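You operate a simulated robot arm through the tools that you are given. There is no shell and no other tool.

Carry out the task below with a simulated robot arm. There is one attempt and no reset: what you move stays moved.

JOB
Open the gate, push the white cell to the green lane's stop, add the teal cell and shut the gate.
Fine: the teal cell stands in the green lane between the white cell and the gate. Set down upright: what you pick out.

It is judged by the outcome, as a careful person would: the job done as asked, and still so three seconds after it is handed in. It fails if anything else is knocked over, pushed out of place, dropped, spilled or broken.

ROBOT AND FRAMES
A 7-joint arm with a two-finger parallel gripper, fixed in place. Base frame: the origin is at the foot of the arm, x ahead of it, y to its left, z up; the work surface is at about z = 880. Readings come in mm, degrees, newtons and seconds.
With the tool pointing down near the work surface it reaches from about 100 to 640 mm from the base axis. Its first joint turns from -66.0 to 66.0 degrees. Payload 1.57 kg.
The tool frame sits at the grasp point between the pads (the TCP): z along the fingers, y along the line on which they close. The tips reach 30 mm beyond it. Largest opening 80 mm; finger width 17, thickness 12; the body of the gripper, 40 by 82 mm, starts 80 mm behind the TCP.
Orientation is that of the tool frame in the base frame, as a unit quaternion [x, y, z, w]. With the fingers straight down and closing along the base's y, the tool's x points along the base's -x, its y along +y and its z along -z.

CONTROLS
- The arm moves only by the tool servo_tool. Its arguments are lists of equal length, an entry for each row: "gripper": the finger opening in mm, from 0 to 80; "offset": the shift along the base's x, y, z in units of 150 mm (1.0 is 150 mm), a list of three; "dr": the turn, a rotation vector about the base's x, y, z in units of 45 degrees (1.0 is 45 degrees), a list of three. In form: {"gripper": [gripper, ...], "offset": [[tx, ty, tz], ...], "dr": [[wx, wy, wz], ...]}. A call has 1 to 20 rows; each row is the pose to reach, as a shift and turn from the pose commanded when the call began. A call with a number of a shift or a turn outside -1 to 1 is refused whole. A row lasts 0.2 s, in which the tool goes at most 50 mm and 8.6 degrees; a call with a longer step from one row to the next is refused whole, and so is a gripper value outside its range. A pose out of reach is approached as far as the arm can. The call stops where the force on the tool passes 40 N (or 10 N more than at its start, if that is more) or the arm is blocked; 0.2 s more then pass. The fingers move at their own pace (about 72 mm/s each) and stop on an object; they squeeze with about 32 N. The grip force told is the motor's: it shows also when the fingers shut on nothing. Time passes only in rows, and 0.2 s behind the last, so rows that repeat a pose let the fingers close. It gives the time, the measured TCP pose, the force on the tool (base axes), the opening and the grip force at its end, in the units of the frame above (readings bear some noise), with the torque about the TCP (base axes, N m) and any sound that the robot's microphone picked up.
- Cameras (640 x 400 px; columns grow to the right, rows downward): "scene" is fixed at [54.5, 435.8, 1411.5]; the picture's right is [-0.78, -0.62, 0.00], its down [-0.43, 0.54, -0.72] and it looks along [0.45, -0.56, -0.70] (base axes); focal length 249 px, centre (320, 200). "wrist" rides on the gripper at [72, -7, -122] in the tool frame; the picture's right is [0.09, 1.00, 0.00], its down [-0.84, 0.08, -0.54] and it looks along [-0.54, 0.05, 0.84] (tool axes); focal length 238 px, centre (320, 200). There is no depth. A picture from a camera that has moved, and an enlarged one, comes with that camera's place and axes in the base frame and with its lens.
- get_image(camera): a new picture of that camera. The clock stands still meanwhile.
- enlarge(camera, box): a new picture of the part [left, top, right, bottom] of that camera's present view, enlarged. The clock stands still meanwhile.
- hand_in(): hands the job in; it is judged then, once.

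Places have to be worked out from the pictures, the camera data and where the tool is seen. Open the gripper and draw the arm clear of the work before you hand the job in, unless the task says otherwise.

The tools are called by a JSON object that holds its "fn" and its "kwargs". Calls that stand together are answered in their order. servo_tool: Moves the arm, as the interface text tells. Its arguments: {"type":"object","properties":{"gripper":{"type":"array","items":{"type":"number"}},"offset":{"type":"array","items":{"type":"array","items":{"type":"number"}}},"dr":{"type":"array","items":{"type":"array","items":{"type":"number"}}}},"required":["gripper","offset","dr"]} The other tools are called the same way: get_image (camera) takes a picture; enlarge (camera, box) takes an enlarged picture of a part of a camera's view; hand_in () hands the job in.

At the start:

```text
clock: 0.0
tcp_pos: [343.6, -323.5, 1142.6]
ee_rot: [-0.001, 1.0, 0.0, 0.0]
force: [-0.5, 0.6, -0.1]
moment: [0.01, 0.01, 0.02]
grip_width: 80.2
gripper_force: 0.1
```

scene: 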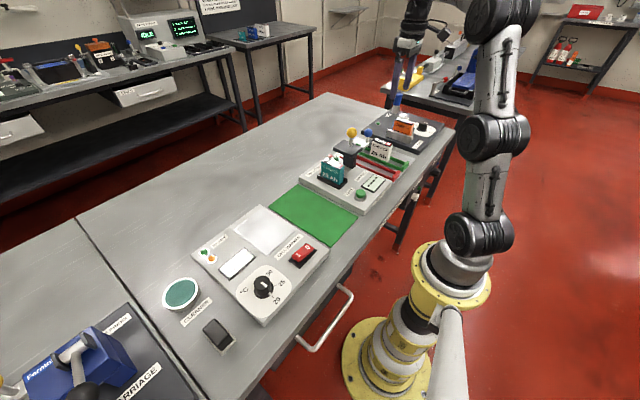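
wrist: 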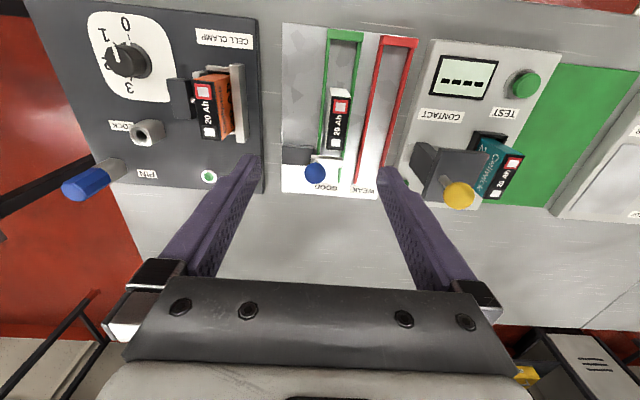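

I'll start by looking closer at the lanes, the gate and the cells with both cameras.

{"fn": "enlarge", "kwargs": {"camera": "scene", "box": [280, 90, 460, 220]}}

{"fn": "enlarge", "kwargs": {"camera": "wrist", "box": [240, 10, 560, 210]}}

```text
3.08 times, centred on (370, 155) of scene
camera zoom: at [54.5, 435.8, 1411.5], right [-0.78, -0.62, 0.0], down [-0.43, 0.54, -0.72], along [0.45, -0.56, -0.7], focal length 766 px, centre (166, 338)
```

zoom: 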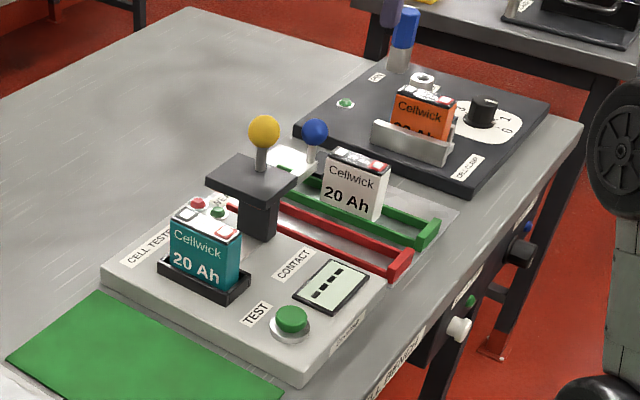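

```text
2.00 times, centred on (400, 110) of wrist
camera zoom: at [271.3, -328.9, 1265.5], right [-0.09, 1.0, 0.0], down [0.84, 0.08, 0.54], along [0.54, 0.05, -0.84], focal length 477 px, centre (160, 380)
```

zoom: 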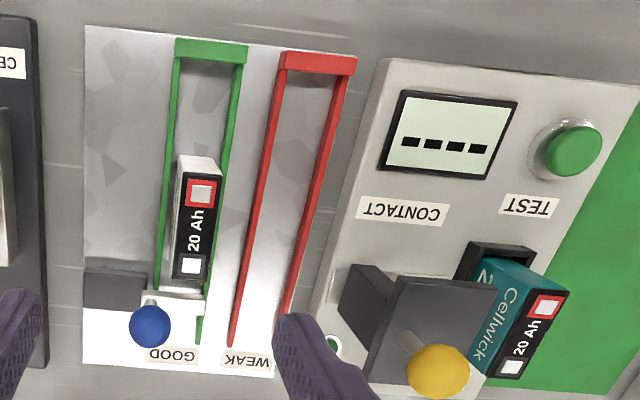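

The lanes run along x, stop at the base end (x≈253) and blue-knobbed gate around (433, -322). The white cell is near (357, -298) and the teal cell near (402, -59). I'll lower the wrist camera above the gate, keeping the tips above everything.

{"fn": "servo_tool", "kwargs": {"gripper": [80, 80, 80, 80], "offset": [[0.01, 0, -0.25], [0.03, 0, -0.5], [0.043, 0, -0.75], [0.043, 0, -0.75]], "dr": [[0, 0, 0], [0, 0, 0], [0, 0, 0], [0, 0, 0]]}}

{"fn": "get_image", "kwargs": {"camera": "wrist"}}

{"fn": "enlarge", "kwargs": {"camera": "wrist", "box": [220, 110, 420, 260]}}

{"fn": "enlarge", "kwargs": {"camera": "scene", "box": [340, 110, 420, 160]}}

```text
clock: 1.0
tcp_pos: [351.0, -322.3, 1029.6]
ee_rot: [0.0, 1.0, 0.0, 0.0]
force: [0.5, 0.7, -0.5]
moment: [-0.01, -0.01, 0.02]
grip_width: 79.9
gripper_force: 0.1
```

```text
taken
camera wrist: at [277.8, -328.5, 1152.9], right [-0.09, 1.0, 0.0], down [0.84, 0.08, 0.54], along [0.54, 0.05, -0.84], focal length 238 px, centre (320, 200)
```

wrist: 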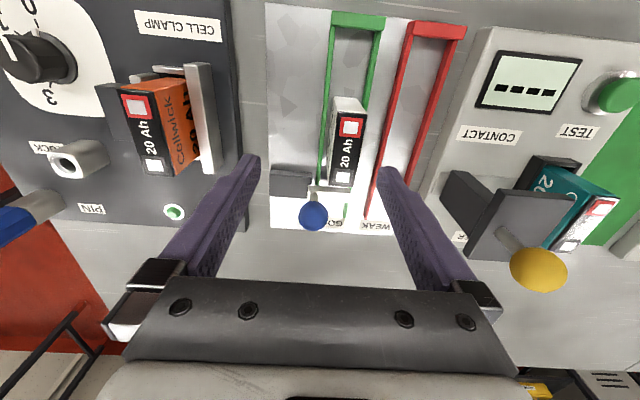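

```text
2.67 times, centred on (320, 185) of wrist
camera zoom: at [277.8, -328.5, 1152.9], right [-0.09, 1.0, 0.0], down [0.84, 0.08, 0.54], along [0.54, 0.05, -0.84], focal length 636 px, centre (320, 240)
```

zoom: 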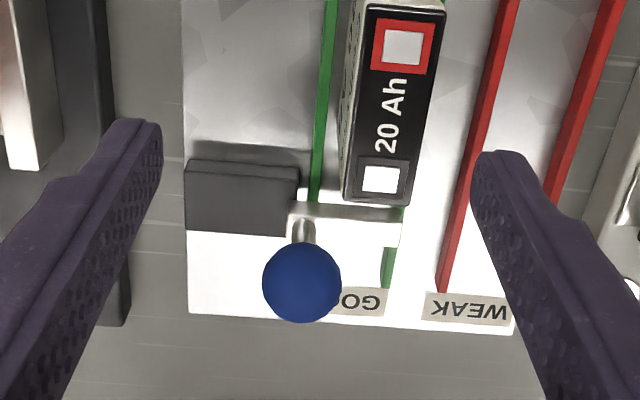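

```text
8.00 times, centred on (380, 135) of scene
camera zoom: at [54.5, 435.8, 1411.5], right [-0.78, -0.62, 0.0], down [-0.43, 0.54, -0.72], along [0.45, -0.56, -0.7], focal length 1991 px, centre (-160, 720)
```

zoom: 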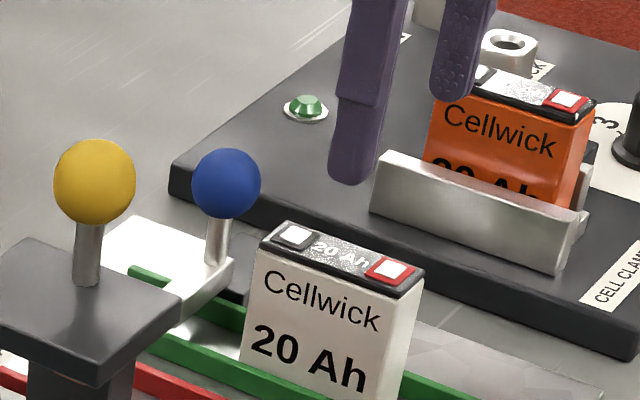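

The gate looks like a metal bar across the lane with the knob at its -y end, next to a dark block; I need to know whether it slides, swings or lifts. I'll enlarge this part further.

{"fn": "enlarge", "kwargs": {"camera": "wrist", "box": [265, 155, 355, 215]}}

{"fn": "enlarge", "kwargs": {"camera": "scene", "box": [348, 120, 384, 150]}}

```text
6.67 times, centred on (310, 185) of wrist
camera zoom: at [277.8, -328.5, 1152.9], right [-0.09, 1.0, 0.0], down [0.84, 0.08, 0.54], along [0.54, 0.05, -0.84], focal length 1589 px, centre (387, 300)
```

zoom: 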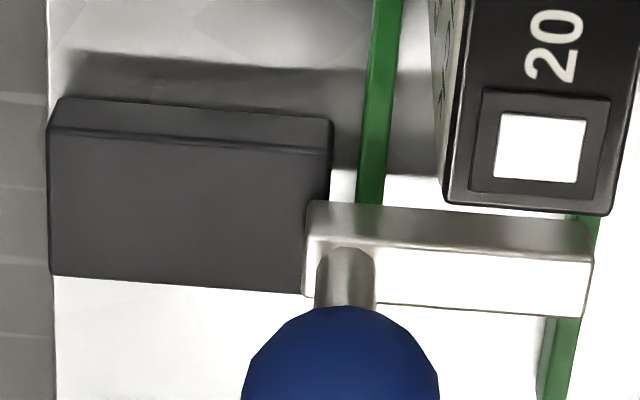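

```text
13.33 times, centred on (366, 135) of scene
camera zoom: at [54.5, 435.8, 1411.5], right [-0.78, -0.62, 0.0], down [-0.43, 0.54, -0.72], along [0.45, -0.56, -0.7], focal length 3318 px, centre (-293, 1067)
```

zoom: 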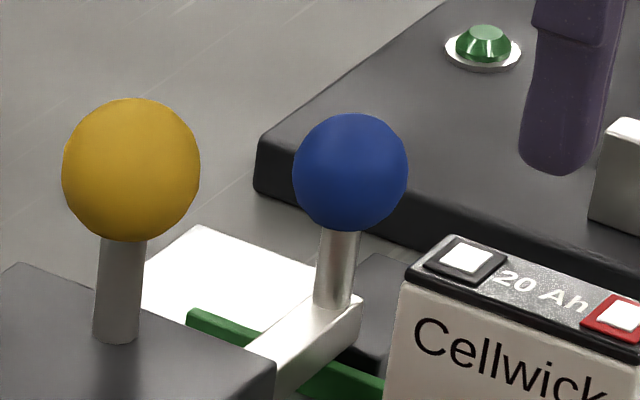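

The gate bar seems to span y -326…-277 at x≈425–437, top z≈906, with the knob ball (32 mm across) centred about (435, -321, 945). I'll straddle the knob with open fingers (closing along y), tips staying at about z=922, above the dark block.

{"fn": "servo_tool", "kwargs": {"gripper": [80, 80, 80, 80, 80, 80], "offset": [[0.28, 0.007, 0], [0.565, 0.014, 0], [0.565, 0.014, -0.17], [0.565, 0.014, -0.35], [0.565, 0.014, -0.521], [0.565, 0.014, -0.521]], "dr": [[0, 0, 0], [0, 0, 0], [0, 0, 0], [0, 0, 0], [0, 0, 0], [0, 0, 0]]}}

{"fn": "get_image", "kwargs": {"camera": "wrist"}}

{"fn": "enlarge", "kwargs": {"camera": "scene", "box": [320, 100, 430, 170]}}

```text
clock: 2.4
tcp_pos: [436.3, -319.2, 950.3]
ee_rot: [0.0, 1.0, 0.0, 0.0]
force: [0.0, 0.0, 0.3]
moment: [0.01, -0.02, 0.03]
grip_width: 80.2
gripper_force: 0.0
```

```text
taken
camera wrist: at [363.9, -325.8, 1073.4], right [-0.09, 1.0, 0.0], down [0.84, 0.08, 0.54], along [0.54, 0.05, -0.84], focal length 238 px, centre (320, 200)
```

wrist: 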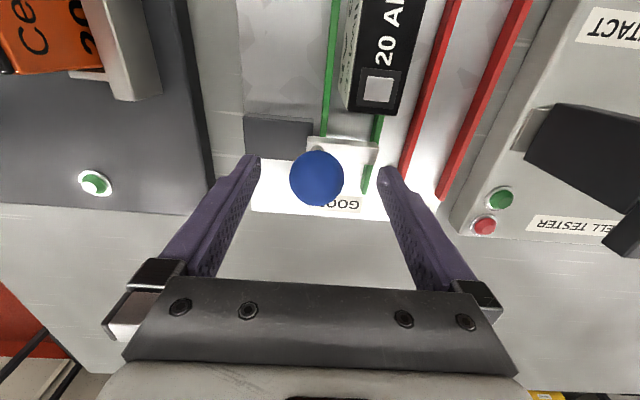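

```text
5.71 times, centred on (375, 135) of scene
camera zoom: at [54.5, 435.8, 1411.5], right [-0.78, -0.62, 0.0], down [-0.43, 0.54, -0.72], along [0.45, -0.56, -0.7], focal length 1422 px, centre (6, 571)
```

zoom: 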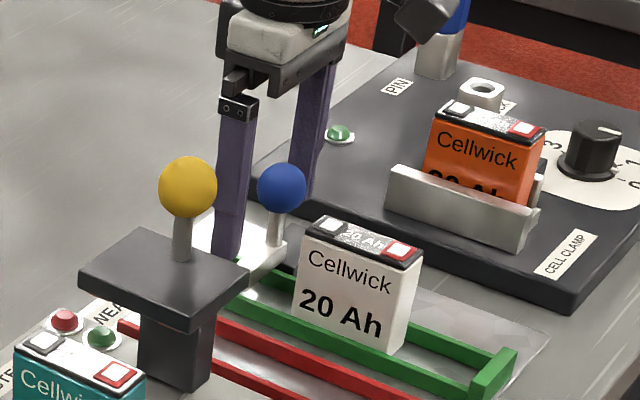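

The knob sits between the fingers. I'll take a closer look at the gate and block from this angle before gripping.

{"fn": "enlarge", "kwargs": {"camera": "wrist", "box": [235, 95, 405, 225]}}

```text
3.08 times, centred on (320, 160) of wrist
camera zoom: at [363.9, -325.8, 1073.4], right [-0.09, 1.0, 0.0], down [0.84, 0.08, 0.54], along [0.54, 0.05, -0.84], focal length 733 px, centre (320, 323)
```

zoom: 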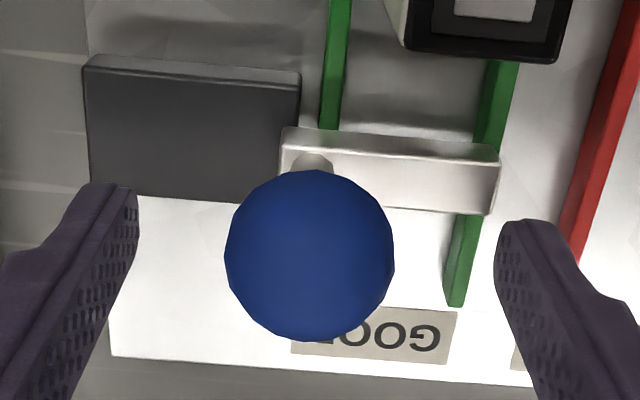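

The bar abuts the dark block, which looks like a slide housing. I'll close on the knob in place.

{"fn": "servo_tool", "kwargs": {"gripper": [25, 25, 25], "offset": [[0, 0, 0], [0, 0, 0], [0, 0, 0]], "dr": [[0, 0, 0], [0, 0, 0], [0, 0, 0]]}}

{"fn": "enlarge", "kwargs": {"camera": "wrist", "box": [235, 95, 405, 225]}}

```text
clock: 3.2
tcp_pos: [435.0, -320.0, 952.0]
ee_rot: [-0.001, 1.0, -0.001, 0.001]
force: [0.7, -10.4, -2.9]
moment: [0.08, -0.13, 0.1]
grip_width: 34.3
gripper_force: 5.7
```

```text
3.08 times, centred on (320, 160) of wrist
camera zoom: at [363.6, -326.9, 1073.7], right [-0.09, 1.0, 0.0], down [0.84, 0.08, 0.54], along [0.54, 0.05, -0.84], focal length 733 px, centre (320, 323)
```

zoom: 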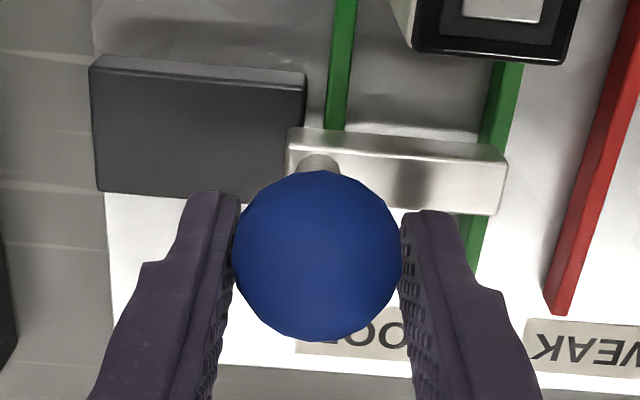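

Contact at 34 mm opening but grip force is still building; I'll let the fingers settle one more moment.

{"fn": "servo_tool", "kwargs": {"gripper": [25, 25], "offset": [[0, 0, 0], [0, 0, 0]], "dr": [[0, 0, 0], [0, 0, 0]]}}

```text
clock: 3.8
tcp_pos: [435.9, -320.7, 951.5]
ee_rot: [0.0, 1.0, 0.0, 0.0]
force: [0.1, -12.8, -1.9]
moment: [0.06, -0.13, 0.07]
grip_width: 35.4
gripper_force: 5.8
```

Now gripping fully and trying a small slide toward the block (-y), a few mm only, to see whether the gate gives.

{"fn": "servo_tool", "kwargs": {"gripper": [0, 0, 0, 0, 0], "offset": [[0, 0, 0], [0, 0, 0], [0, -0.02, 0], [0, -0.04, 0], [0, -0.04, 0]], "dr": [[0, 0, 0], [0, 0, 0], [0, 0, 0], [0, 0, 0], [0, 0, 0]]}}

{"fn": "enlarge", "kwargs": {"camera": "wrist", "box": [235, 95, 405, 225]}}

```text
clock: 5.0
tcp_pos: [435.6, -324.5, 951.4]
ee_rot: [-0.001, 1.0, 0.001, 0.0]
force: [5.9, 2.3, 1.0]
moment: [0.41, 0.76, 0.0]
grip_width: 31.4
gripper_force: 40.4
```

```text
3.08 times, centred on (320, 160) of wrist
camera zoom: at [363.8, -331.0, 1073.9], right [-0.09, 1.0, 0.0], down [0.84, 0.08, 0.54], along [0.54, 0.05, -0.84], focal length 733 px, centre (320, 323)
```

zoom: 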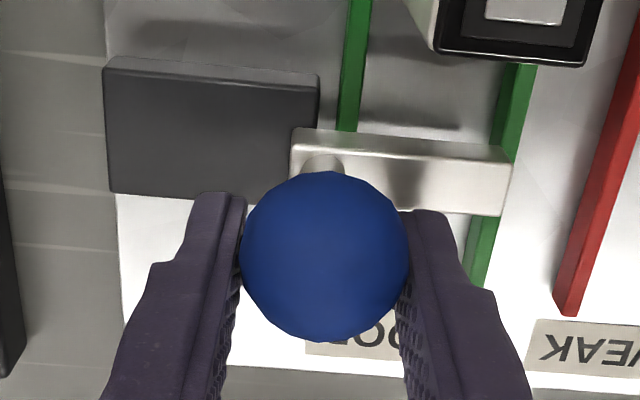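

The bar moved with the tool and slid over/into the block with only ~2 N, so it opens toward -y. I'll slide it further in small steps.

{"fn": "servo_tool", "kwargs": {"gripper": [0, 0, 0, 0, 0, 0, 0, 0], "offset": [[0, -0.04, 0], [0, -0.08, 0], [0, -0.12, 0], [0, -0.16, 0], [0, -0.2, 0], [0, -0.24, 0], [0, -0.27, 0], [0, -0.27, 0]], "dr": [[0, 0, 0], [0, 0, 0], [0, 0, 0], [0, 0, 0], [0, 0, 0], [0, 0, 0], [0, 0, 0], [0, 0, 0]]}}

{"fn": "get_image", "kwargs": {"camera": "wrist"}}

{"fn": "enlarge", "kwargs": {"camera": "scene", "box": [320, 100, 430, 170]}}

```text
clock: 6.8
tcp_pos: [436.6, -366.9, 950.5]
ee_rot: [0.0, 1.0, 0.0, 0.001]
force: [22.7, -0.9, -13.9]
moment: [0.07, 0.12, 0.0]
grip_width: 31.1
gripper_force: 40.0
```

```text
taken
camera wrist: at [363.4, -373.3, 1073.9], right [-0.09, 1.0, 0.0], down [0.84, 0.08, 0.54], along [0.54, 0.05, -0.84], focal length 238 px, centre (320, 200)
```

wrist: 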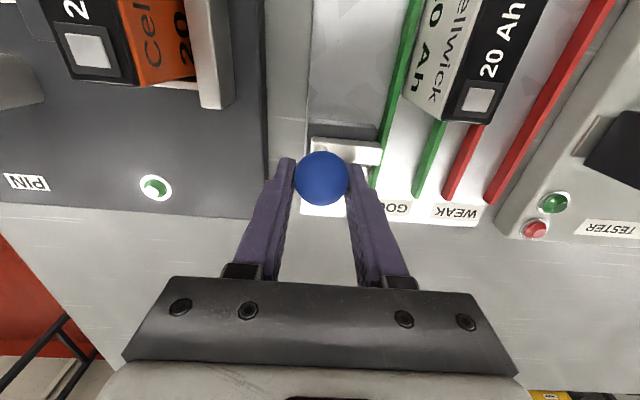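

```text
5.71 times, centred on (375, 135) of scene
camera zoom: at [55.4, 435.6, 1411.5], right [-0.78, -0.62, 0.0], down [-0.43, 0.54, -0.72], along [0.45, -0.56, -0.7], focal length 1422 px, centre (6, 571)
```

zoom: 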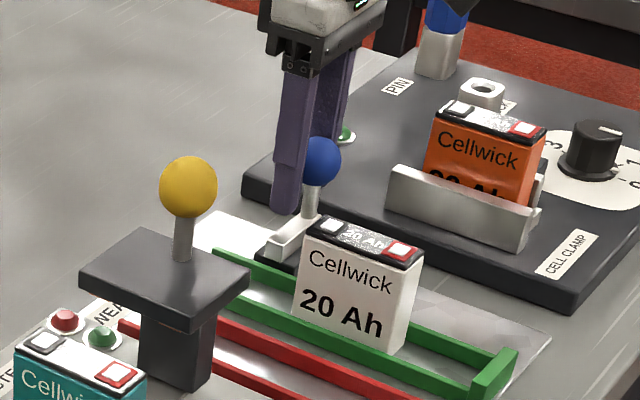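

The gate has travelled about 46 mm; I'll check whether its end clears the lane rail.

{"fn": "enlarge", "kwargs": {"camera": "wrist", "box": [285, 95, 455, 225]}}

```text
3.08 times, centred on (370, 160) of wrist
camera zoom: at [363.4, -373.3, 1073.9], right [-0.09, 1.0, 0.0], down [0.84, 0.08, 0.54], along [0.54, 0.05, -0.84], focal length 733 px, centre (166, 323)
```

zoom: 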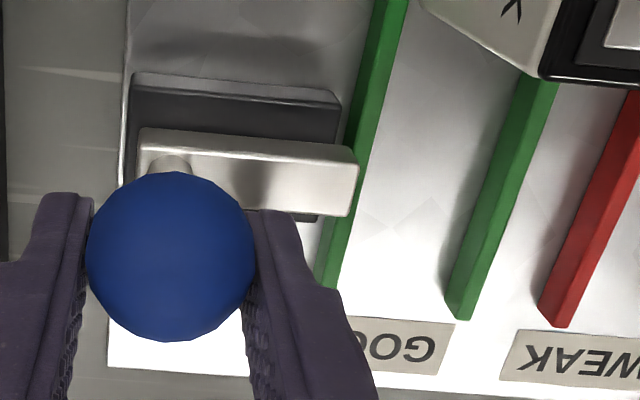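

The bar end is at y≈-321, clear of the lane. I'll nudge 3 mm more to find the open limit, then see the forces.

{"fn": "servo_tool", "kwargs": {"gripper": [0, 0, 0], "offset": [[0, -0.01, 0], [0.01, -0.02, 0], [0.01, -0.02, 0]], "dr": [[0, 0, 0], [0, 0, 0], [0, 0, 0]]}}

```text
clock: 7.6
tcp_pos: [436.0, -368.4, 951.4]
ee_rot: [0.0, 1.0, 0.003, -0.003]
force: [9.6, 15.0, -9.3]
moment: [-0.01, -0.1, -0.11]
grip_width: 31.4
gripper_force: 40.7
```

The gate meets its end stop at y≈-368 (15 N). I'll ease off, open the fingers moderately and rise straight up.

{"fn": "servo_tool", "kwargs": {"gripper": [0, 50, 50, 50, 50, 50, 50], "offset": [[0, 0.02, 0], [0, 0.02, 0], [0, 0.02, 0], [0, 0.02, 0.1], [0, 0.02, 0.3], [0, 0.02, 0.6], [0, 0.02, 0.6]], "dr": [[0, 0, 0], [0, 0, 0], [0, 0, 0], [0, 0, 0], [0, 0, 0], [0, 0, 0], [0, 0, 0]]}}

{"fn": "get_image", "kwargs": {"camera": "wrist"}}

{"fn": "get_image", "kwargs": {"camera": "scene"}}

```text
clock: 9.2
tcp_pos: [435.3, -365.9, 1040.7]
ee_rot: [0.0, 1.0, 0.001, 0.0]
force: [0.5, 0.5, 0.4]
moment: [0.0, -0.02, -0.03]
grip_width: 50.3
gripper_force: 0.1
```

```text
taken
camera wrist: at [363.8, -372.1, 1165.0], right [-0.09, 1.0, 0.0], down [0.84, 0.08, 0.54], along [0.54, 0.05, -0.84], focal length 238 px, centre (320, 200)
```

wrist: 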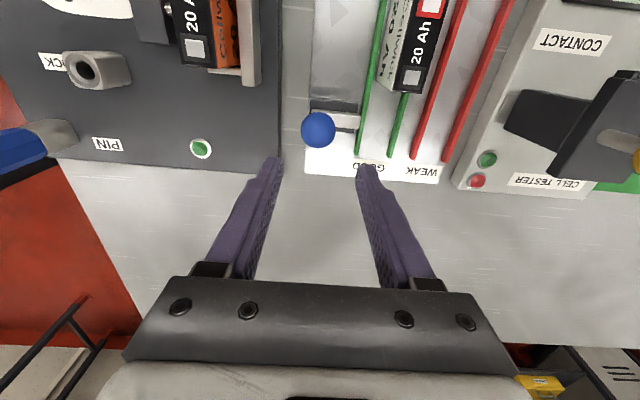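

```text
taken
```

scene: 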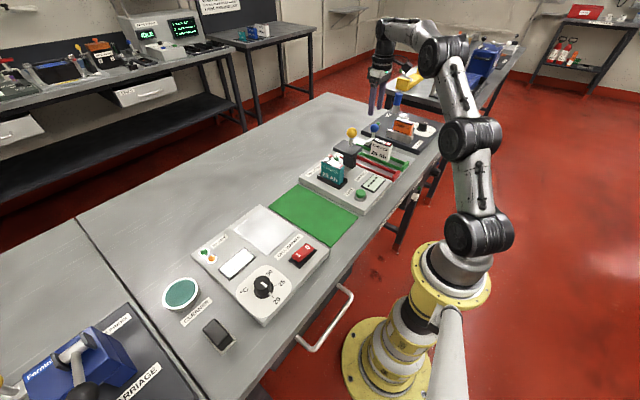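

The gate stays open. Next I move over the lane line (y≈-298) with the fingers closing, still high, to measure the white cell.

{"fn": "servo_tool", "kwargs": {"gripper": [0, 0, 0, 0, 0], "offset": [[0, 0.23, 0], [0, 0.466, 0], [0, 0.466, 0], [0, 0.466, 0], [0, 0.466, 0]], "dr": [[0, 0, 0], [0, 0, 0], [0, 0, 0], [0, 0, 0], [0, 0, 0]]}}

{"fn": "get_image", "kwargs": {"camera": "wrist"}}

{"fn": "enlarge", "kwargs": {"camera": "wrist", "box": [240, 0, 440, 150]}}

{"fn": "enlarge", "kwargs": {"camera": "scene", "box": [340, 110, 420, 170]}}

```text
clock: 10.4
tcp_pos: [432.7, -296.5, 1041.5]
ee_rot: [0.0, 1.0, 0.0, 0.0]
force: [0.1, 0.2, 0.1]
moment: [0.02, -0.02, -0.05]
grip_width: 0.0
gripper_force: 20.9
```

```text
taken
camera wrist: at [361.6, -302.6, 1164.7], right [-0.09, 1.0, 0.0], down [0.84, 0.08, 0.54], along [0.54, 0.05, -0.84], focal length 238 px, centre (320, 200)
```

wrist: 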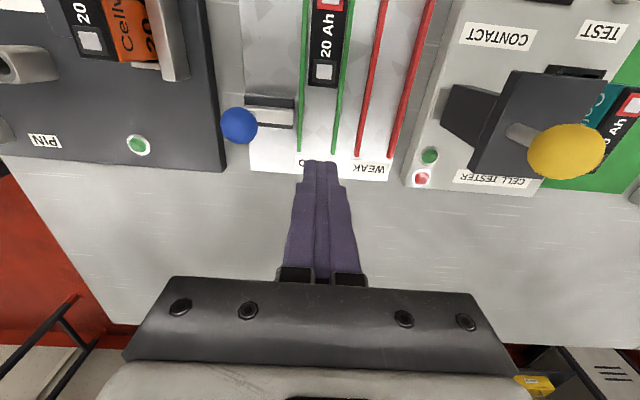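

```text
2.67 times, centred on (340, 75) of wrist
camera zoom: at [361.6, -302.6, 1164.7], right [-0.09, 1.0, 0.0], down [0.84, 0.08, 0.54], along [0.54, 0.05, -0.84], focal length 636 px, centre (267, 533)
```

zoom: 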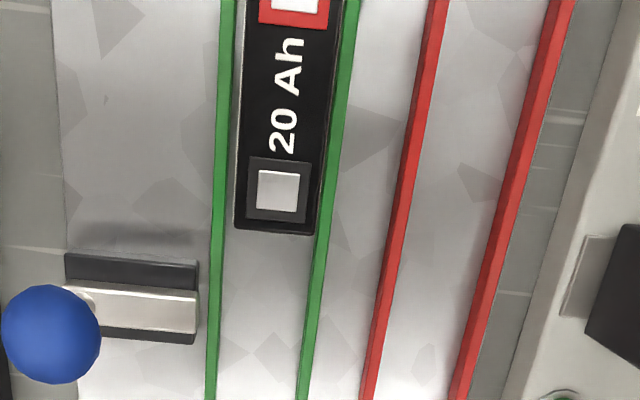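

```text
6.67 times, centred on (380, 140) of scene
camera zoom: at [54.5, 435.8, 1411.5], right [-0.78, -0.62, 0.0], down [-0.43, 0.54, -0.72], along [0.45, -0.56, -0.7], focal length 1659 px, centre (-80, 600)
```

zoom: 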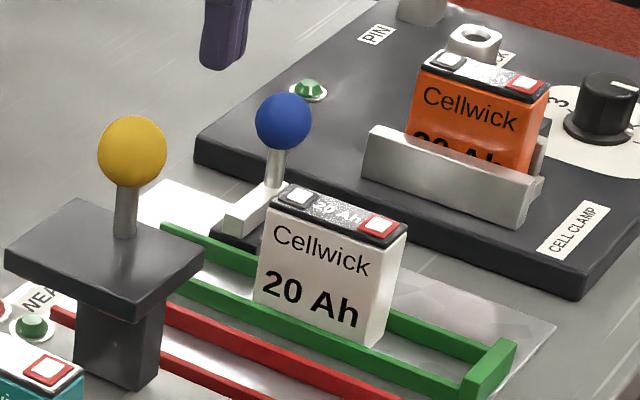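

The white cell's rear (+x) face is at x≈389, y -310…-286, top ≈950; lane inner width about -313…-278. I'll lower the closed fingers behind it at x≈436 (tips at z≈902), well clear of cell, block and rails.

{"fn": "servo_tool", "kwargs": {"gripper": [0, 0, 0, 0, 0, 0], "offset": [[0, 0, -0.2], [0, 0, -0.4], [0, 0, -0.55], [0, 0, -0.65], [0, 0, -0.733], [0, 0, -0.733]], "dr": [[0, 0, 0], [0, 0, 0], [0, 0, 0], [0, 0, 0], [0, 0, 0], [0, 0, 0]]}}

{"fn": "get_image", "kwargs": {"camera": "wrist"}}

{"fn": "enlarge", "kwargs": {"camera": "scene", "box": [340, 100, 420, 160]}}

```text
clock: 11.8
tcp_pos: [433.9, -295.9, 932.1]
ee_rot: [0.0, 1.0, 0.0, 0.0]
force: [-0.6, 0.0, 0.4]
moment: [0.02, 0.01, -0.04]
grip_width: 0.0
gripper_force: 21.4
```

```text
taken
camera wrist: at [362.5, -302.7, 1054.4], right [-0.09, 1.0, 0.0], down [0.84, 0.08, 0.54], along [0.54, 0.05, -0.84], focal length 238 px, centre (320, 200)
```

wrist: 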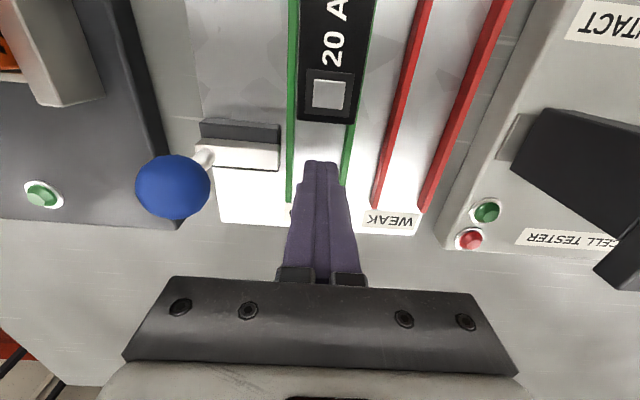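

```text
6.67 times, centred on (380, 130) of scene
camera zoom: at [54.5, 435.8, 1411.5], right [-0.78, -0.62, 0.0], down [-0.43, 0.54, -0.72], along [0.45, -0.56, -0.7], focal length 1659 px, centre (-80, 667)
```

zoom: 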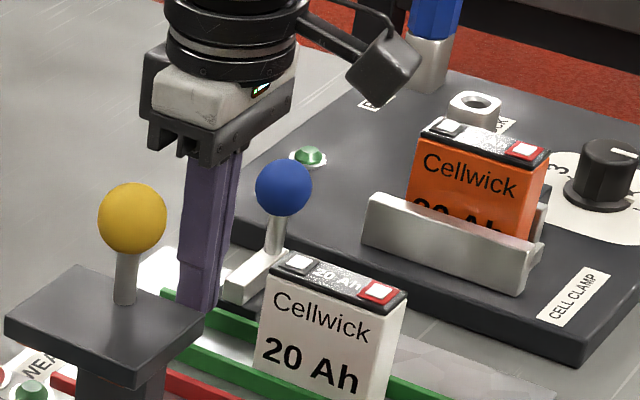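

The fingers stand in the lane behind the cell. I'll push toward -x in slow 8 mm steps, stopping well short of the end stop to check.

{"fn": "servo_tool", "kwargs": {"gripper": [0, 0, 0, 0, 0, 0, 0, 0, 0, 0, 0], "offset": [[-0.06, 0, 0], [-0.12, 0, 0], [-0.18, 0, 0], [-0.23, 0, 0], [-0.27, 0, 0], [-0.31, 0, 0], [-0.35, 0, 0], [-0.39, 0, 0], [-0.43, 0, 0], [-0.47, 0, 0], [-0.47, 0, 0]], "dr": [[0, 0, 0], [0, 0, 0], [0, 0, 0], [0, 0, 0], [0, 0, 0], [0, 0, 0], [0, 0, 0], [0, 0, 0], [0, 0, 0], [0, 0, 0], [0, 0, 0]]}}

{"fn": "get_image", "kwargs": {"camera": "wrist"}}

{"fn": "enlarge", "kwargs": {"camera": "scene", "box": [340, 110, 420, 170]}}

```text
clock: 14.2
tcp_pos: [365.2, -296.7, 931.8]
ee_rot: [0.0, 1.0, 0.0, 0.0]
force: [0.2, 0.1, -0.2]
moment: [0.01, 0.03, 0.02]
grip_width: 0.0
gripper_force: 21.2
```

```text
taken
camera wrist: at [292.5, -303.2, 1054.5], right [-0.09, 1.0, 0.0], down [0.84, 0.08, 0.54], along [0.54, 0.05, -0.84], focal length 238 px, centre (320, 200)
```

wrist: 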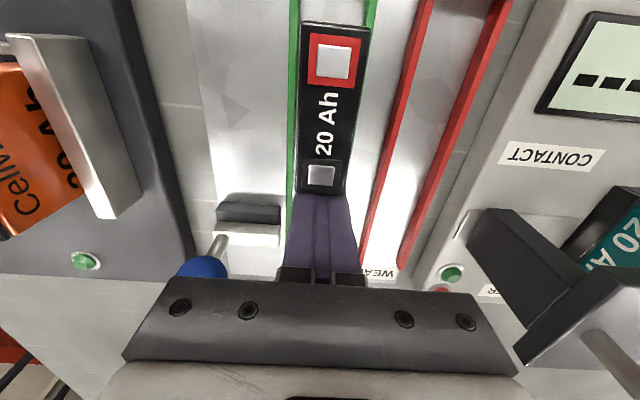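

```text
6.67 times, centred on (380, 140) of scene
camera zoom: at [54.6, 435.8, 1411.5], right [-0.78, -0.62, 0.0], down [-0.43, 0.54, -0.72], along [0.45, -0.56, -0.7], focal length 1659 px, centre (-80, 600)
```

zoom: 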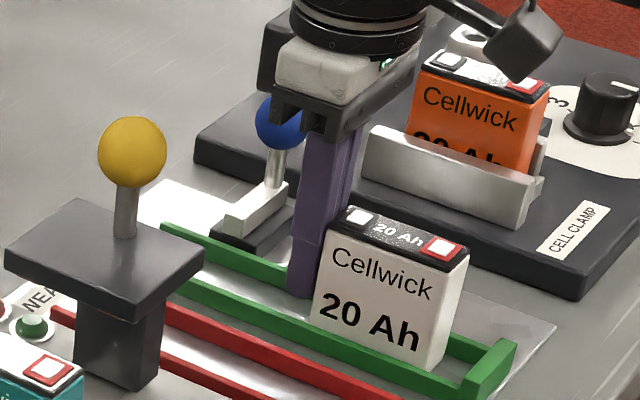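

The white cell slides upright; its front edge is now at x≈285 with the stop near 261. I'll push on gently about 20 mm.

{"fn": "servo_tool", "kwargs": {"gripper": [0, 0, 0, 0, 0, 0], "offset": [[-0.03, 0, 0], [-0.06, 0, 0], [-0.09, 0, 0], [-0.11, 0, 0], [-0.13, 0, 0], [-0.13, 0, 0]], "dr": [[0, 0, 0], [0, 0, 0], [0, 0, 0], [0, 0, 0], [0, 0, 0], [0, 0, 0]]}}

{"fn": "get_image", "kwargs": {"camera": "wrist"}}

{"fn": "enlarge", "kwargs": {"camera": "scene", "box": [350, 120, 430, 180]}}

```text
clock: 15.6
tcp_pos: [345.5, -296.0, 932.8]
ee_rot: [-0.001, 1.0, 0.0, 0.0]
force: [1.6, -0.5, 1.2]
moment: [0.0, -0.03, 0.01]
grip_width: 0.0
gripper_force: 21.2
```

```text
taken
camera wrist: at [273.2, -303.0, 1054.9], right [-0.09, 1.0, 0.0], down [0.84, 0.08, 0.54], along [0.54, 0.05, -0.84], focal length 238 px, centre (320, 200)
```

wrist: 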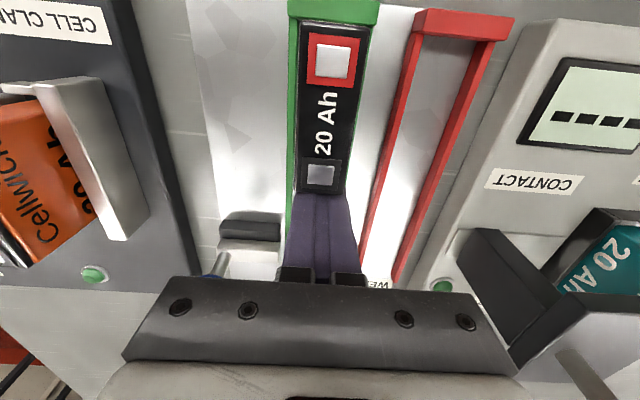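

```text
6.67 times, centred on (390, 150) of scene
camera zoom: at [54.6, 435.8, 1411.5], right [-0.78, -0.62, 0.0], down [-0.43, 0.54, -0.72], along [0.45, -0.56, -0.7], focal length 1659 px, centre (-147, 533)
```

zoom: 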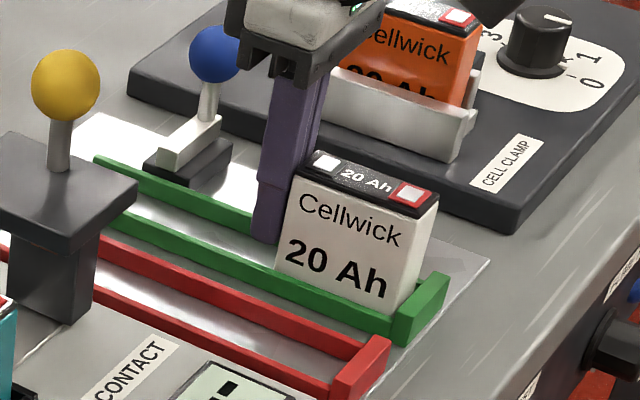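

The cell looks nearly at the stop (force only 1.6 N). I'll zoom in to judge the remaining gap.

{"fn": "enlarge", "kwargs": {"camera": "wrist", "box": [280, 0, 400, 75]}}

{"fn": "enlarge", "kwargs": {"camera": "scene", "box": [380, 145, 410, 165]}}

```text
5.33 times, centred on (340, 38) of wrist
camera zoom: at [273.2, -303.0, 1054.9], right [-0.09, 1.0, 0.0], down [0.84, 0.08, 0.54], along [0.54, 0.05, -0.84], focal length 1271 px, centre (213, 1067)
```

zoom: 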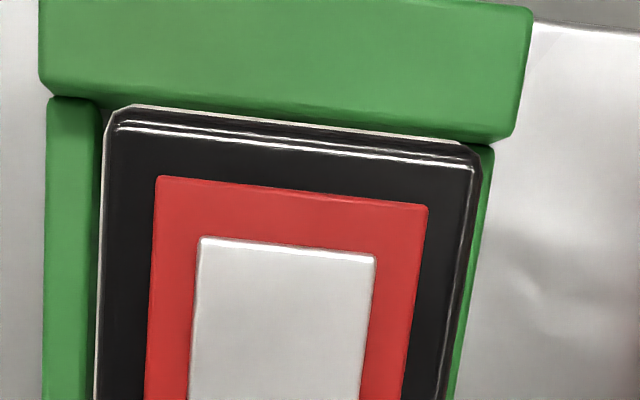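

```text
16.00 times, centred on (395, 155) of scene
camera zoom: at [54.6, 435.8, 1411.5], right [-0.78, -0.62, 0.0], down [-0.43, 0.54, -0.72], along [0.45, -0.56, -0.7], focal length 3982 px, centre (-880, 920)
```

zoom: 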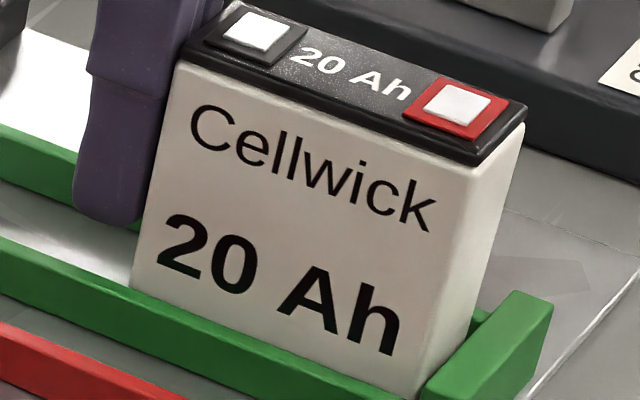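

There may still be a few mm of gap; I'll press on in ~1.5 mm steps until the force rises.

{"fn": "servo_tool", "kwargs": {"gripper": [0, 0, 0, 0], "offset": [[-0.01, 0, 0], [-0.02, 0, 0], [-0.03, 0, 0], [-0.03, 0, 0]], "dr": [[0, 0, 0], [0, 0, 0], [0, 0, 0], [0, 0, 0]]}}

{"fn": "enlarge", "kwargs": {"camera": "scene", "box": [380, 145, 410, 165]}}

```text
clock: 16.6
tcp_pos: [341.2, -297.4, 932.9]
ee_rot: [0.001, 1.0, 0.0, 0.001]
force: [3.0, 0.5, 0.0]
moment: [-0.01, 0.04, 0.03]
grip_width: 0.0
gripper_force: 21.3
```

```text
16.00 times, centred on (395, 155) of scene
camera zoom: at [54.6, 435.8, 1411.5], right [-0.78, -0.62, 0.0], down [-0.43, 0.54, -0.72], along [0.45, -0.56, -0.7], focal length 3982 px, centre (-880, 920)
```

zoom: 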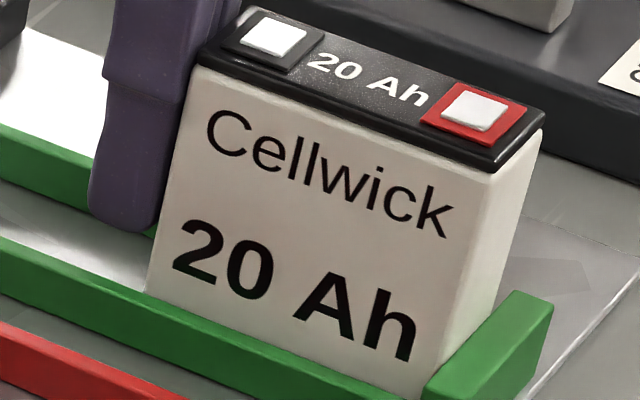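

The cell moved on freely (3 N). Continuing with small steps.

{"fn": "servo_tool", "kwargs": {"gripper": [0, 0, 0, 0], "offset": [[-0.01, 0, 0], [-0.02, 0, 0], [-0.03, 0, 0], [-0.03, 0, 0]], "dr": [[0, 0, 0], [0, 0, 0], [0, 0, 0], [0, 0, 0]]}}

{"fn": "enlarge", "kwargs": {"camera": "scene", "box": [380, 145, 410, 165]}}

```text
clock: 17.6
tcp_pos: [339.9, -296.8, 934.1]
ee_rot: [0.0, 1.0, -0.003, 0.005]
force: [29.4, 3.6, 9.9]
moment: [0.08, -0.04, -0.07]
grip_width: 0.0
gripper_force: 21.2
```

```text
16.00 times, centred on (395, 155) of scene
camera zoom: at [55.2, 436.0, 1411.4], right [-0.78, -0.62, 0.0], down [-0.43, 0.54, -0.72], along [0.45, -0.56, -0.7], focal length 3982 px, centre (-880, 920)
```

zoom: 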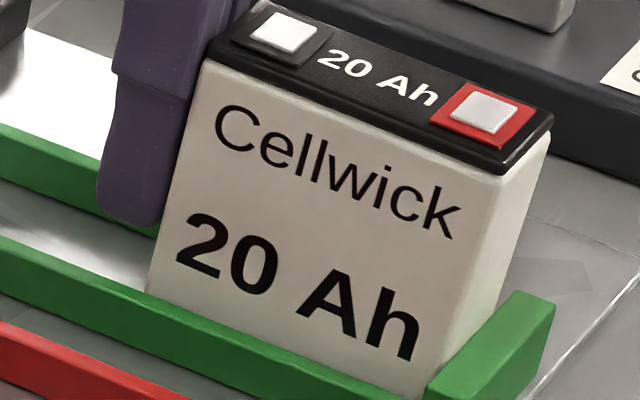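

The stop is reached (29 N) and the top seems to lean a touch over the low stop, so I back off right away and check that it settles flat.

{"fn": "servo_tool", "kwargs": {"gripper": [0, 0, 0, 0], "offset": [[0.03, 0, 0], [0.06, 0, 0], [0.12, 0, 0], [0.12, 0, 0]], "dr": [[0, 0, 0], [0, 0, 0], [0, 0, 0], [0, 0, 0]]}}

{"fn": "enlarge", "kwargs": {"camera": "scene", "box": [380, 145, 410, 165]}}

{"fn": "enlarge", "kwargs": {"camera": "wrist", "box": [260, 0, 420, 200]}}

```text
clock: 18.6
tcp_pos: [355.2, -296.2, 931.9]
ee_rot: [0.0, 1.0, 0.001, -0.002]
force: [0.0, 0.4, -0.1]
moment: [-0.01, 0.01, 0.0]
grip_width: 0.1
gripper_force: 21.4
```

```text
16.00 times, centred on (395, 155) of scene
camera zoom: at [54.5, 435.8, 1411.5], right [-0.78, -0.62, 0.0], down [-0.43, 0.54, -0.72], along [0.45, -0.56, -0.7], focal length 3982 px, centre (-880, 920)
```

zoom: 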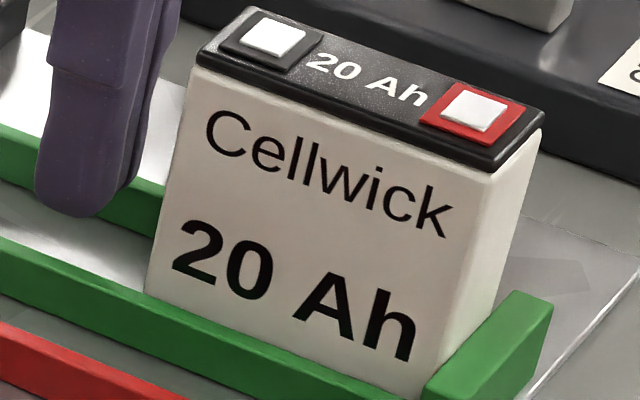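

```text
2.00 times, centred on (340, 100) of wrist
camera zoom: at [282.7, -302.7, 1054.0], right [-0.09, 1.0, 0.0], down [0.84, 0.08, 0.54], along [0.54, 0.05, -0.84], focal length 477 px, centre (280, 400)
```

zoom: 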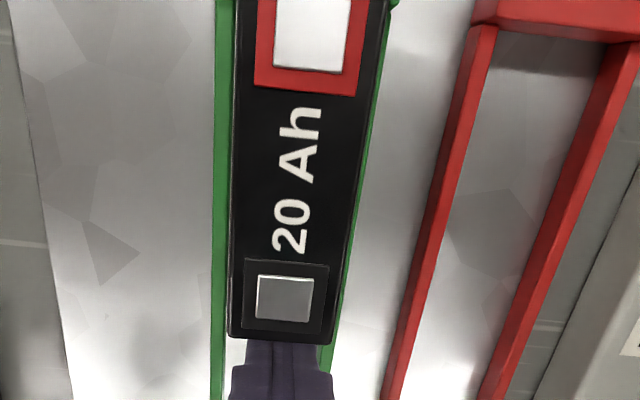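

The cell has settled flat against the stop (same position as before the press). I'll rise straight up and look from above.

{"fn": "servo_tool", "kwargs": {"gripper": [0, 0, 0, 0, 0, 0, 0], "offset": [[0.03, 0, 0.1], [0.03, 0, 0.35], [0.03, 0, 0.6], [0.03, 0, 0.8], [0.03, 0, 0.95], [0.03, 0, 0.987], [0.03, 0, 0.987]], "dr": [[0, 0, 0], [0, 0, 0], [0, 0, 0], [0, 0, 0], [0, 0, 0], [0, 0, 0], [0, 0, 0]]}}

{"fn": "enlarge", "kwargs": {"camera": "wrist", "box": [240, 20, 440, 150]}}

{"fn": "get_image", "kwargs": {"camera": "wrist"}}

{"fn": "enlarge", "kwargs": {"camera": "scene", "box": [310, 110, 430, 200]}}

```text
clock: 20.2
tcp_pos: [358.9, -296.5, 1080.4]
ee_rot: [0.0, 1.0, 0.0, 0.0]
force: [-0.6, -0.1, 1.2]
moment: [-0.01, -0.03, 0.03]
grip_width: 0.0
gripper_force: 21.7
```

```text
3.08 times, centred on (340, 85) of wrist
camera zoom: at [287.2, -303.1, 1203.4], right [-0.09, 1.0, 0.0], down [0.84, 0.08, 0.54], along [0.54, 0.05, -0.84], focal length 733 px, centre (258, 554)
```

zoom: 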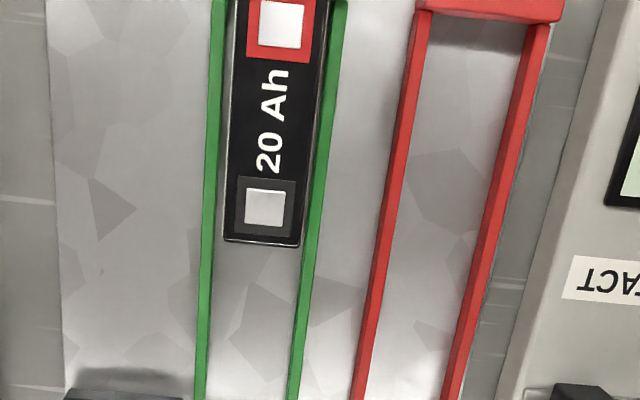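

```text
taken
camera wrist: at [287.2, -303.1, 1203.4], right [-0.09, 1.0, 0.0], down [0.84, 0.08, 0.54], along [0.54, 0.05, -0.84], focal length 238 px, centre (320, 200)
```

wrist: 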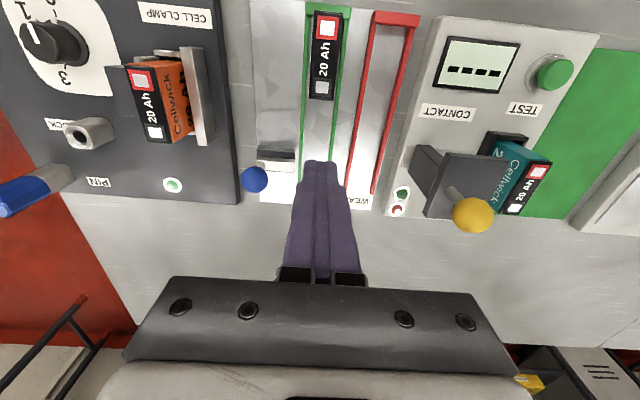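

```text
4.44 times, centred on (370, 155) of scene
camera zoom: at [54.5, 435.8, 1411.5], right [-0.78, -0.62, 0.0], down [-0.43, 0.54, -0.72], along [0.45, -0.56, -0.7], focal length 1106 px, centre (98, 400)
```

zoom: 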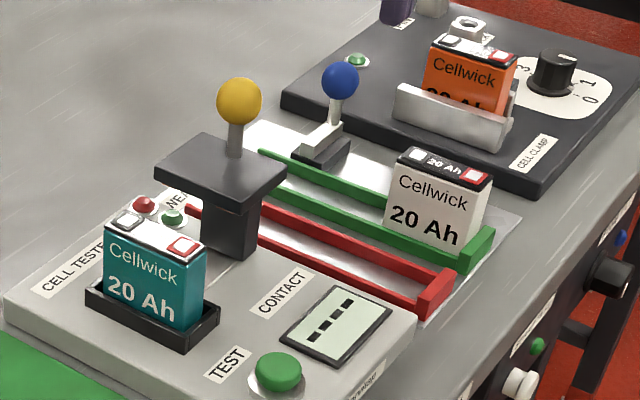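

White cell's rear face is at x≈331, flush at the stop; about 94 mm remains before the gate line. Now I rise to clear the yellow knob (top ≈1046) and travel toward the teal cell.

{"fn": "servo_tool", "kwargs": {"gripper": [0, 20, 40, 50, 50, 50], "offset": [[0, 0, 0.2], [0, 0.2, 0.22], [0, 0.45, 0.22], [0, 0.7, 0.22], [0, 0.95, 0.22], [0, 0.95, 0.22]], "dr": [[0, 0, 0], [0, 0, 0], [0, 0, 0], [0, 0, 0], [0, 0, 0], [0, 0, 0]]}}

{"fn": "get_image", "kwargs": {"camera": "wrist"}}

```text
clock: 21.6
tcp_pos: [361.7, -152.4, 1113.7]
ee_rot: [0.0, 1.0, 0.0, 0.0]
force: [-0.3, -0.1, 0.3]
moment: [0.01, 0.02, 0.02]
grip_width: 49.9
gripper_force: 0.0
```

```text
taken
camera wrist: at [289.1, -158.6, 1236.0], right [-0.09, 1.0, 0.0], down [0.84, 0.08, 0.54], along [0.54, 0.05, -0.84], focal length 238 px, centre (320, 200)
```

wrist: 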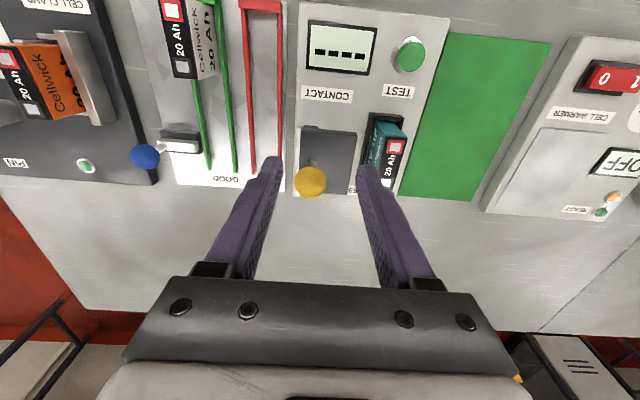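

Next I hover over the teal cell's line (y≈-60) at z≈1080 to measure it and its clearance to the contact plate.

{"fn": "servo_tool", "kwargs": {"gripper": [50, 50, 50, 50], "offset": [[0.02, 0.3, 0], [0.04, 0.637, 0], [0.04, 0.637, -0.22], [0.04, 0.637, -0.22]], "dr": [[0, 0, 0], [0, 0, 0], [0, 0, 0], [0, 0, 0]]}}

{"fn": "get_image", "kwargs": {"camera": "wrist"}}

{"fn": "enlarge", "kwargs": {"camera": "wrist", "box": [220, 90, 420, 240]}}

{"fn": "enlarge", "kwargs": {"camera": "scene", "box": [310, 120, 390, 200]}}

```text
refused: row 2 steps farther than a row can; nothing moved
```

```text
taken
camera wrist: at [289.1, -158.6, 1236.0], right [-0.09, 1.0, 0.0], down [0.84, 0.08, 0.54], along [0.54, 0.05, -0.84], focal length 238 px, centre (320, 200)
```

wrist: 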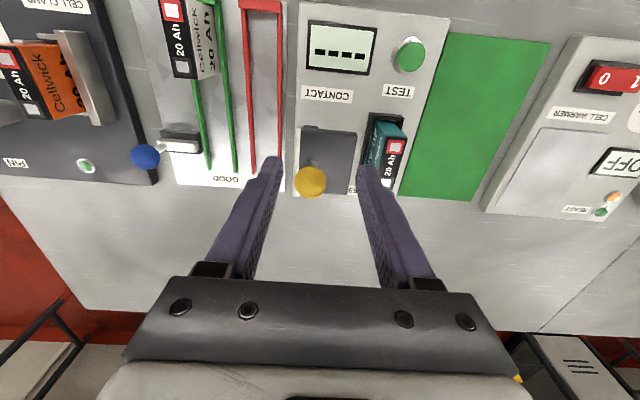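

```text
2.67 times, centred on (320, 165) of wrist
camera zoom: at [289.1, -158.6, 1236.0], right [-0.09, 1.0, 0.0], down [0.84, 0.08, 0.54], along [0.54, 0.05, -0.84], focal length 636 px, centre (320, 293)
```

zoom: 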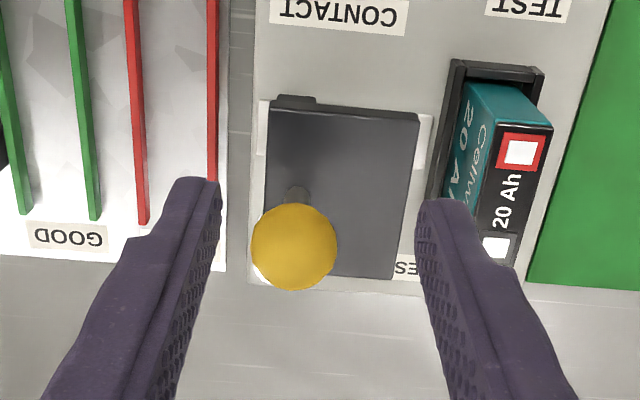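

```text
5.00 times, centred on (350, 160) of scene
camera zoom: at [54.5, 435.8, 1411.5], right [-0.78, -0.62, 0.0], down [-0.43, 0.54, -0.72], along [0.45, -0.56, -0.7], focal length 1244 px, centre (170, 400)
```

zoom: 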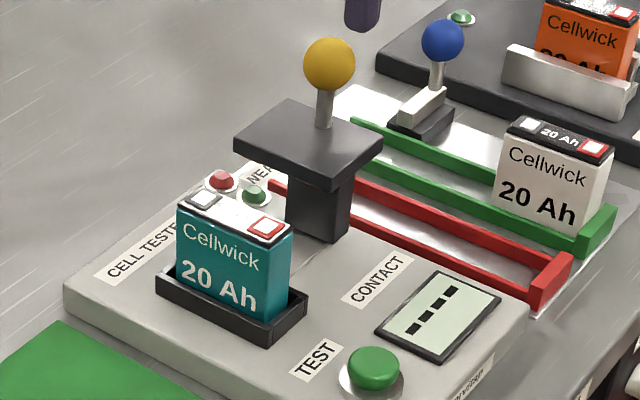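

One step was a hair too long. Repeating the move in shorter steps; the contact plate's edge looks to be at y≈-112 and the teal cell's near side at about -75.

{"fn": "servo_tool", "kwargs": {"gripper": [50, 50, 50, 50, 50], "offset": [[0.02, 0.22, 0], [0.04, 0.43, 0], [0.04, 0.637, 0], [0.04, 0.637, -0.22], [0.04, 0.637, -0.22]], "dr": [[0, 0, 0], [0, 0, 0], [0, 0, 0], [0, 0, 0], [0, 0, 0]]}}

{"fn": "get_image", "kwargs": {"camera": "wrist"}}

{"fn": "enlarge", "kwargs": {"camera": "wrist", "box": [220, 90, 420, 240]}}

```text
clock: 22.8
tcp_pos: [365.7, -58.7, 1079.4]
ee_rot: [-0.001, 1.0, 0.0, 0.0]
force: [1.0, -0.3, -0.3]
moment: [0.01, -0.01, 0.01]
grip_width: 50.1
gripper_force: 0.0
```

```text
taken
camera wrist: at [293.1, -64.5, 1201.6], right [-0.09, 1.0, 0.0], down [0.84, 0.08, 0.54], along [0.54, 0.05, -0.84], focal length 238 px, centre (320, 200)
```

wrist: 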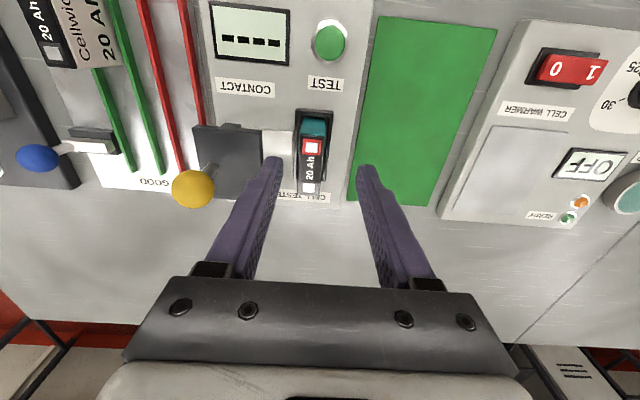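

```text
2.67 times, centred on (320, 165) of wrist
camera zoom: at [293.1, -64.5, 1201.6], right [-0.09, 1.0, 0.0], down [0.84, 0.08, 0.54], along [0.54, 0.05, -0.84], focal length 636 px, centre (320, 293)
```

zoom: 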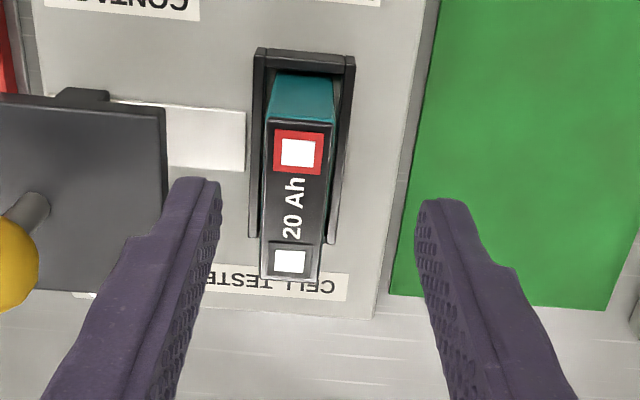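

The teal cell stands clearly between the fingers' lines, y≈-77…-53. I need its height, so I'll zoom the scene camera on it.

{"fn": "enlarge", "kwargs": {"camera": "scene", "box": [310, 145, 360, 195]}}

{"fn": "enlarge", "kwargs": {"camera": "wrist", "box": [270, 90, 360, 210]}}

```text
8.00 times, centred on (335, 170) of scene
camera zoom: at [54.5, 435.8, 1411.5], right [-0.78, -0.62, 0.0], down [-0.43, 0.54, -0.72], along [0.45, -0.56, -0.7], focal length 1991 px, centre (200, 440)
```

zoom: 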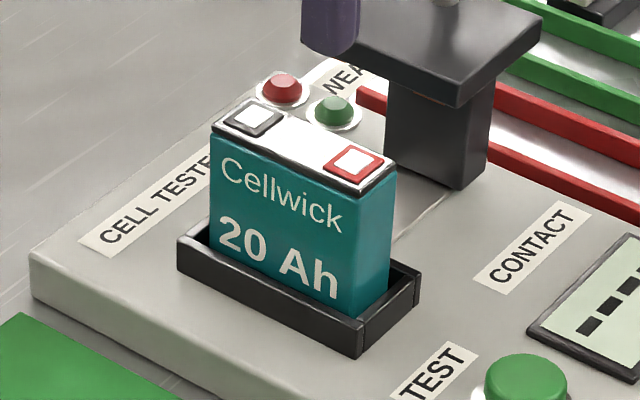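

```text
3.33 times, centred on (315, 150) of wrist
camera zoom: at [293.1, -64.5, 1201.6], right [-0.09, 1.0, 0.0], down [0.84, 0.08, 0.54], along [0.54, 0.05, -0.84], focal length 794 px, centre (337, 367)
```

zoom: 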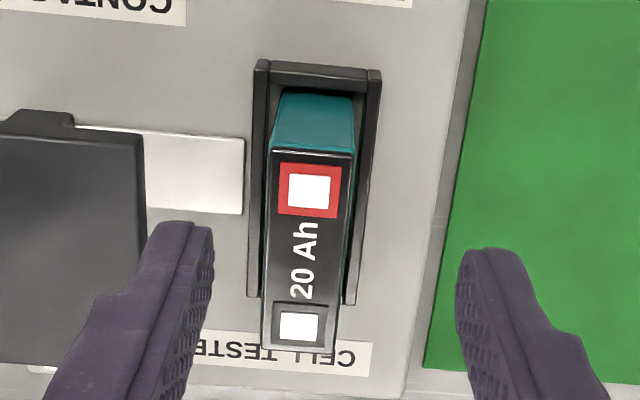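

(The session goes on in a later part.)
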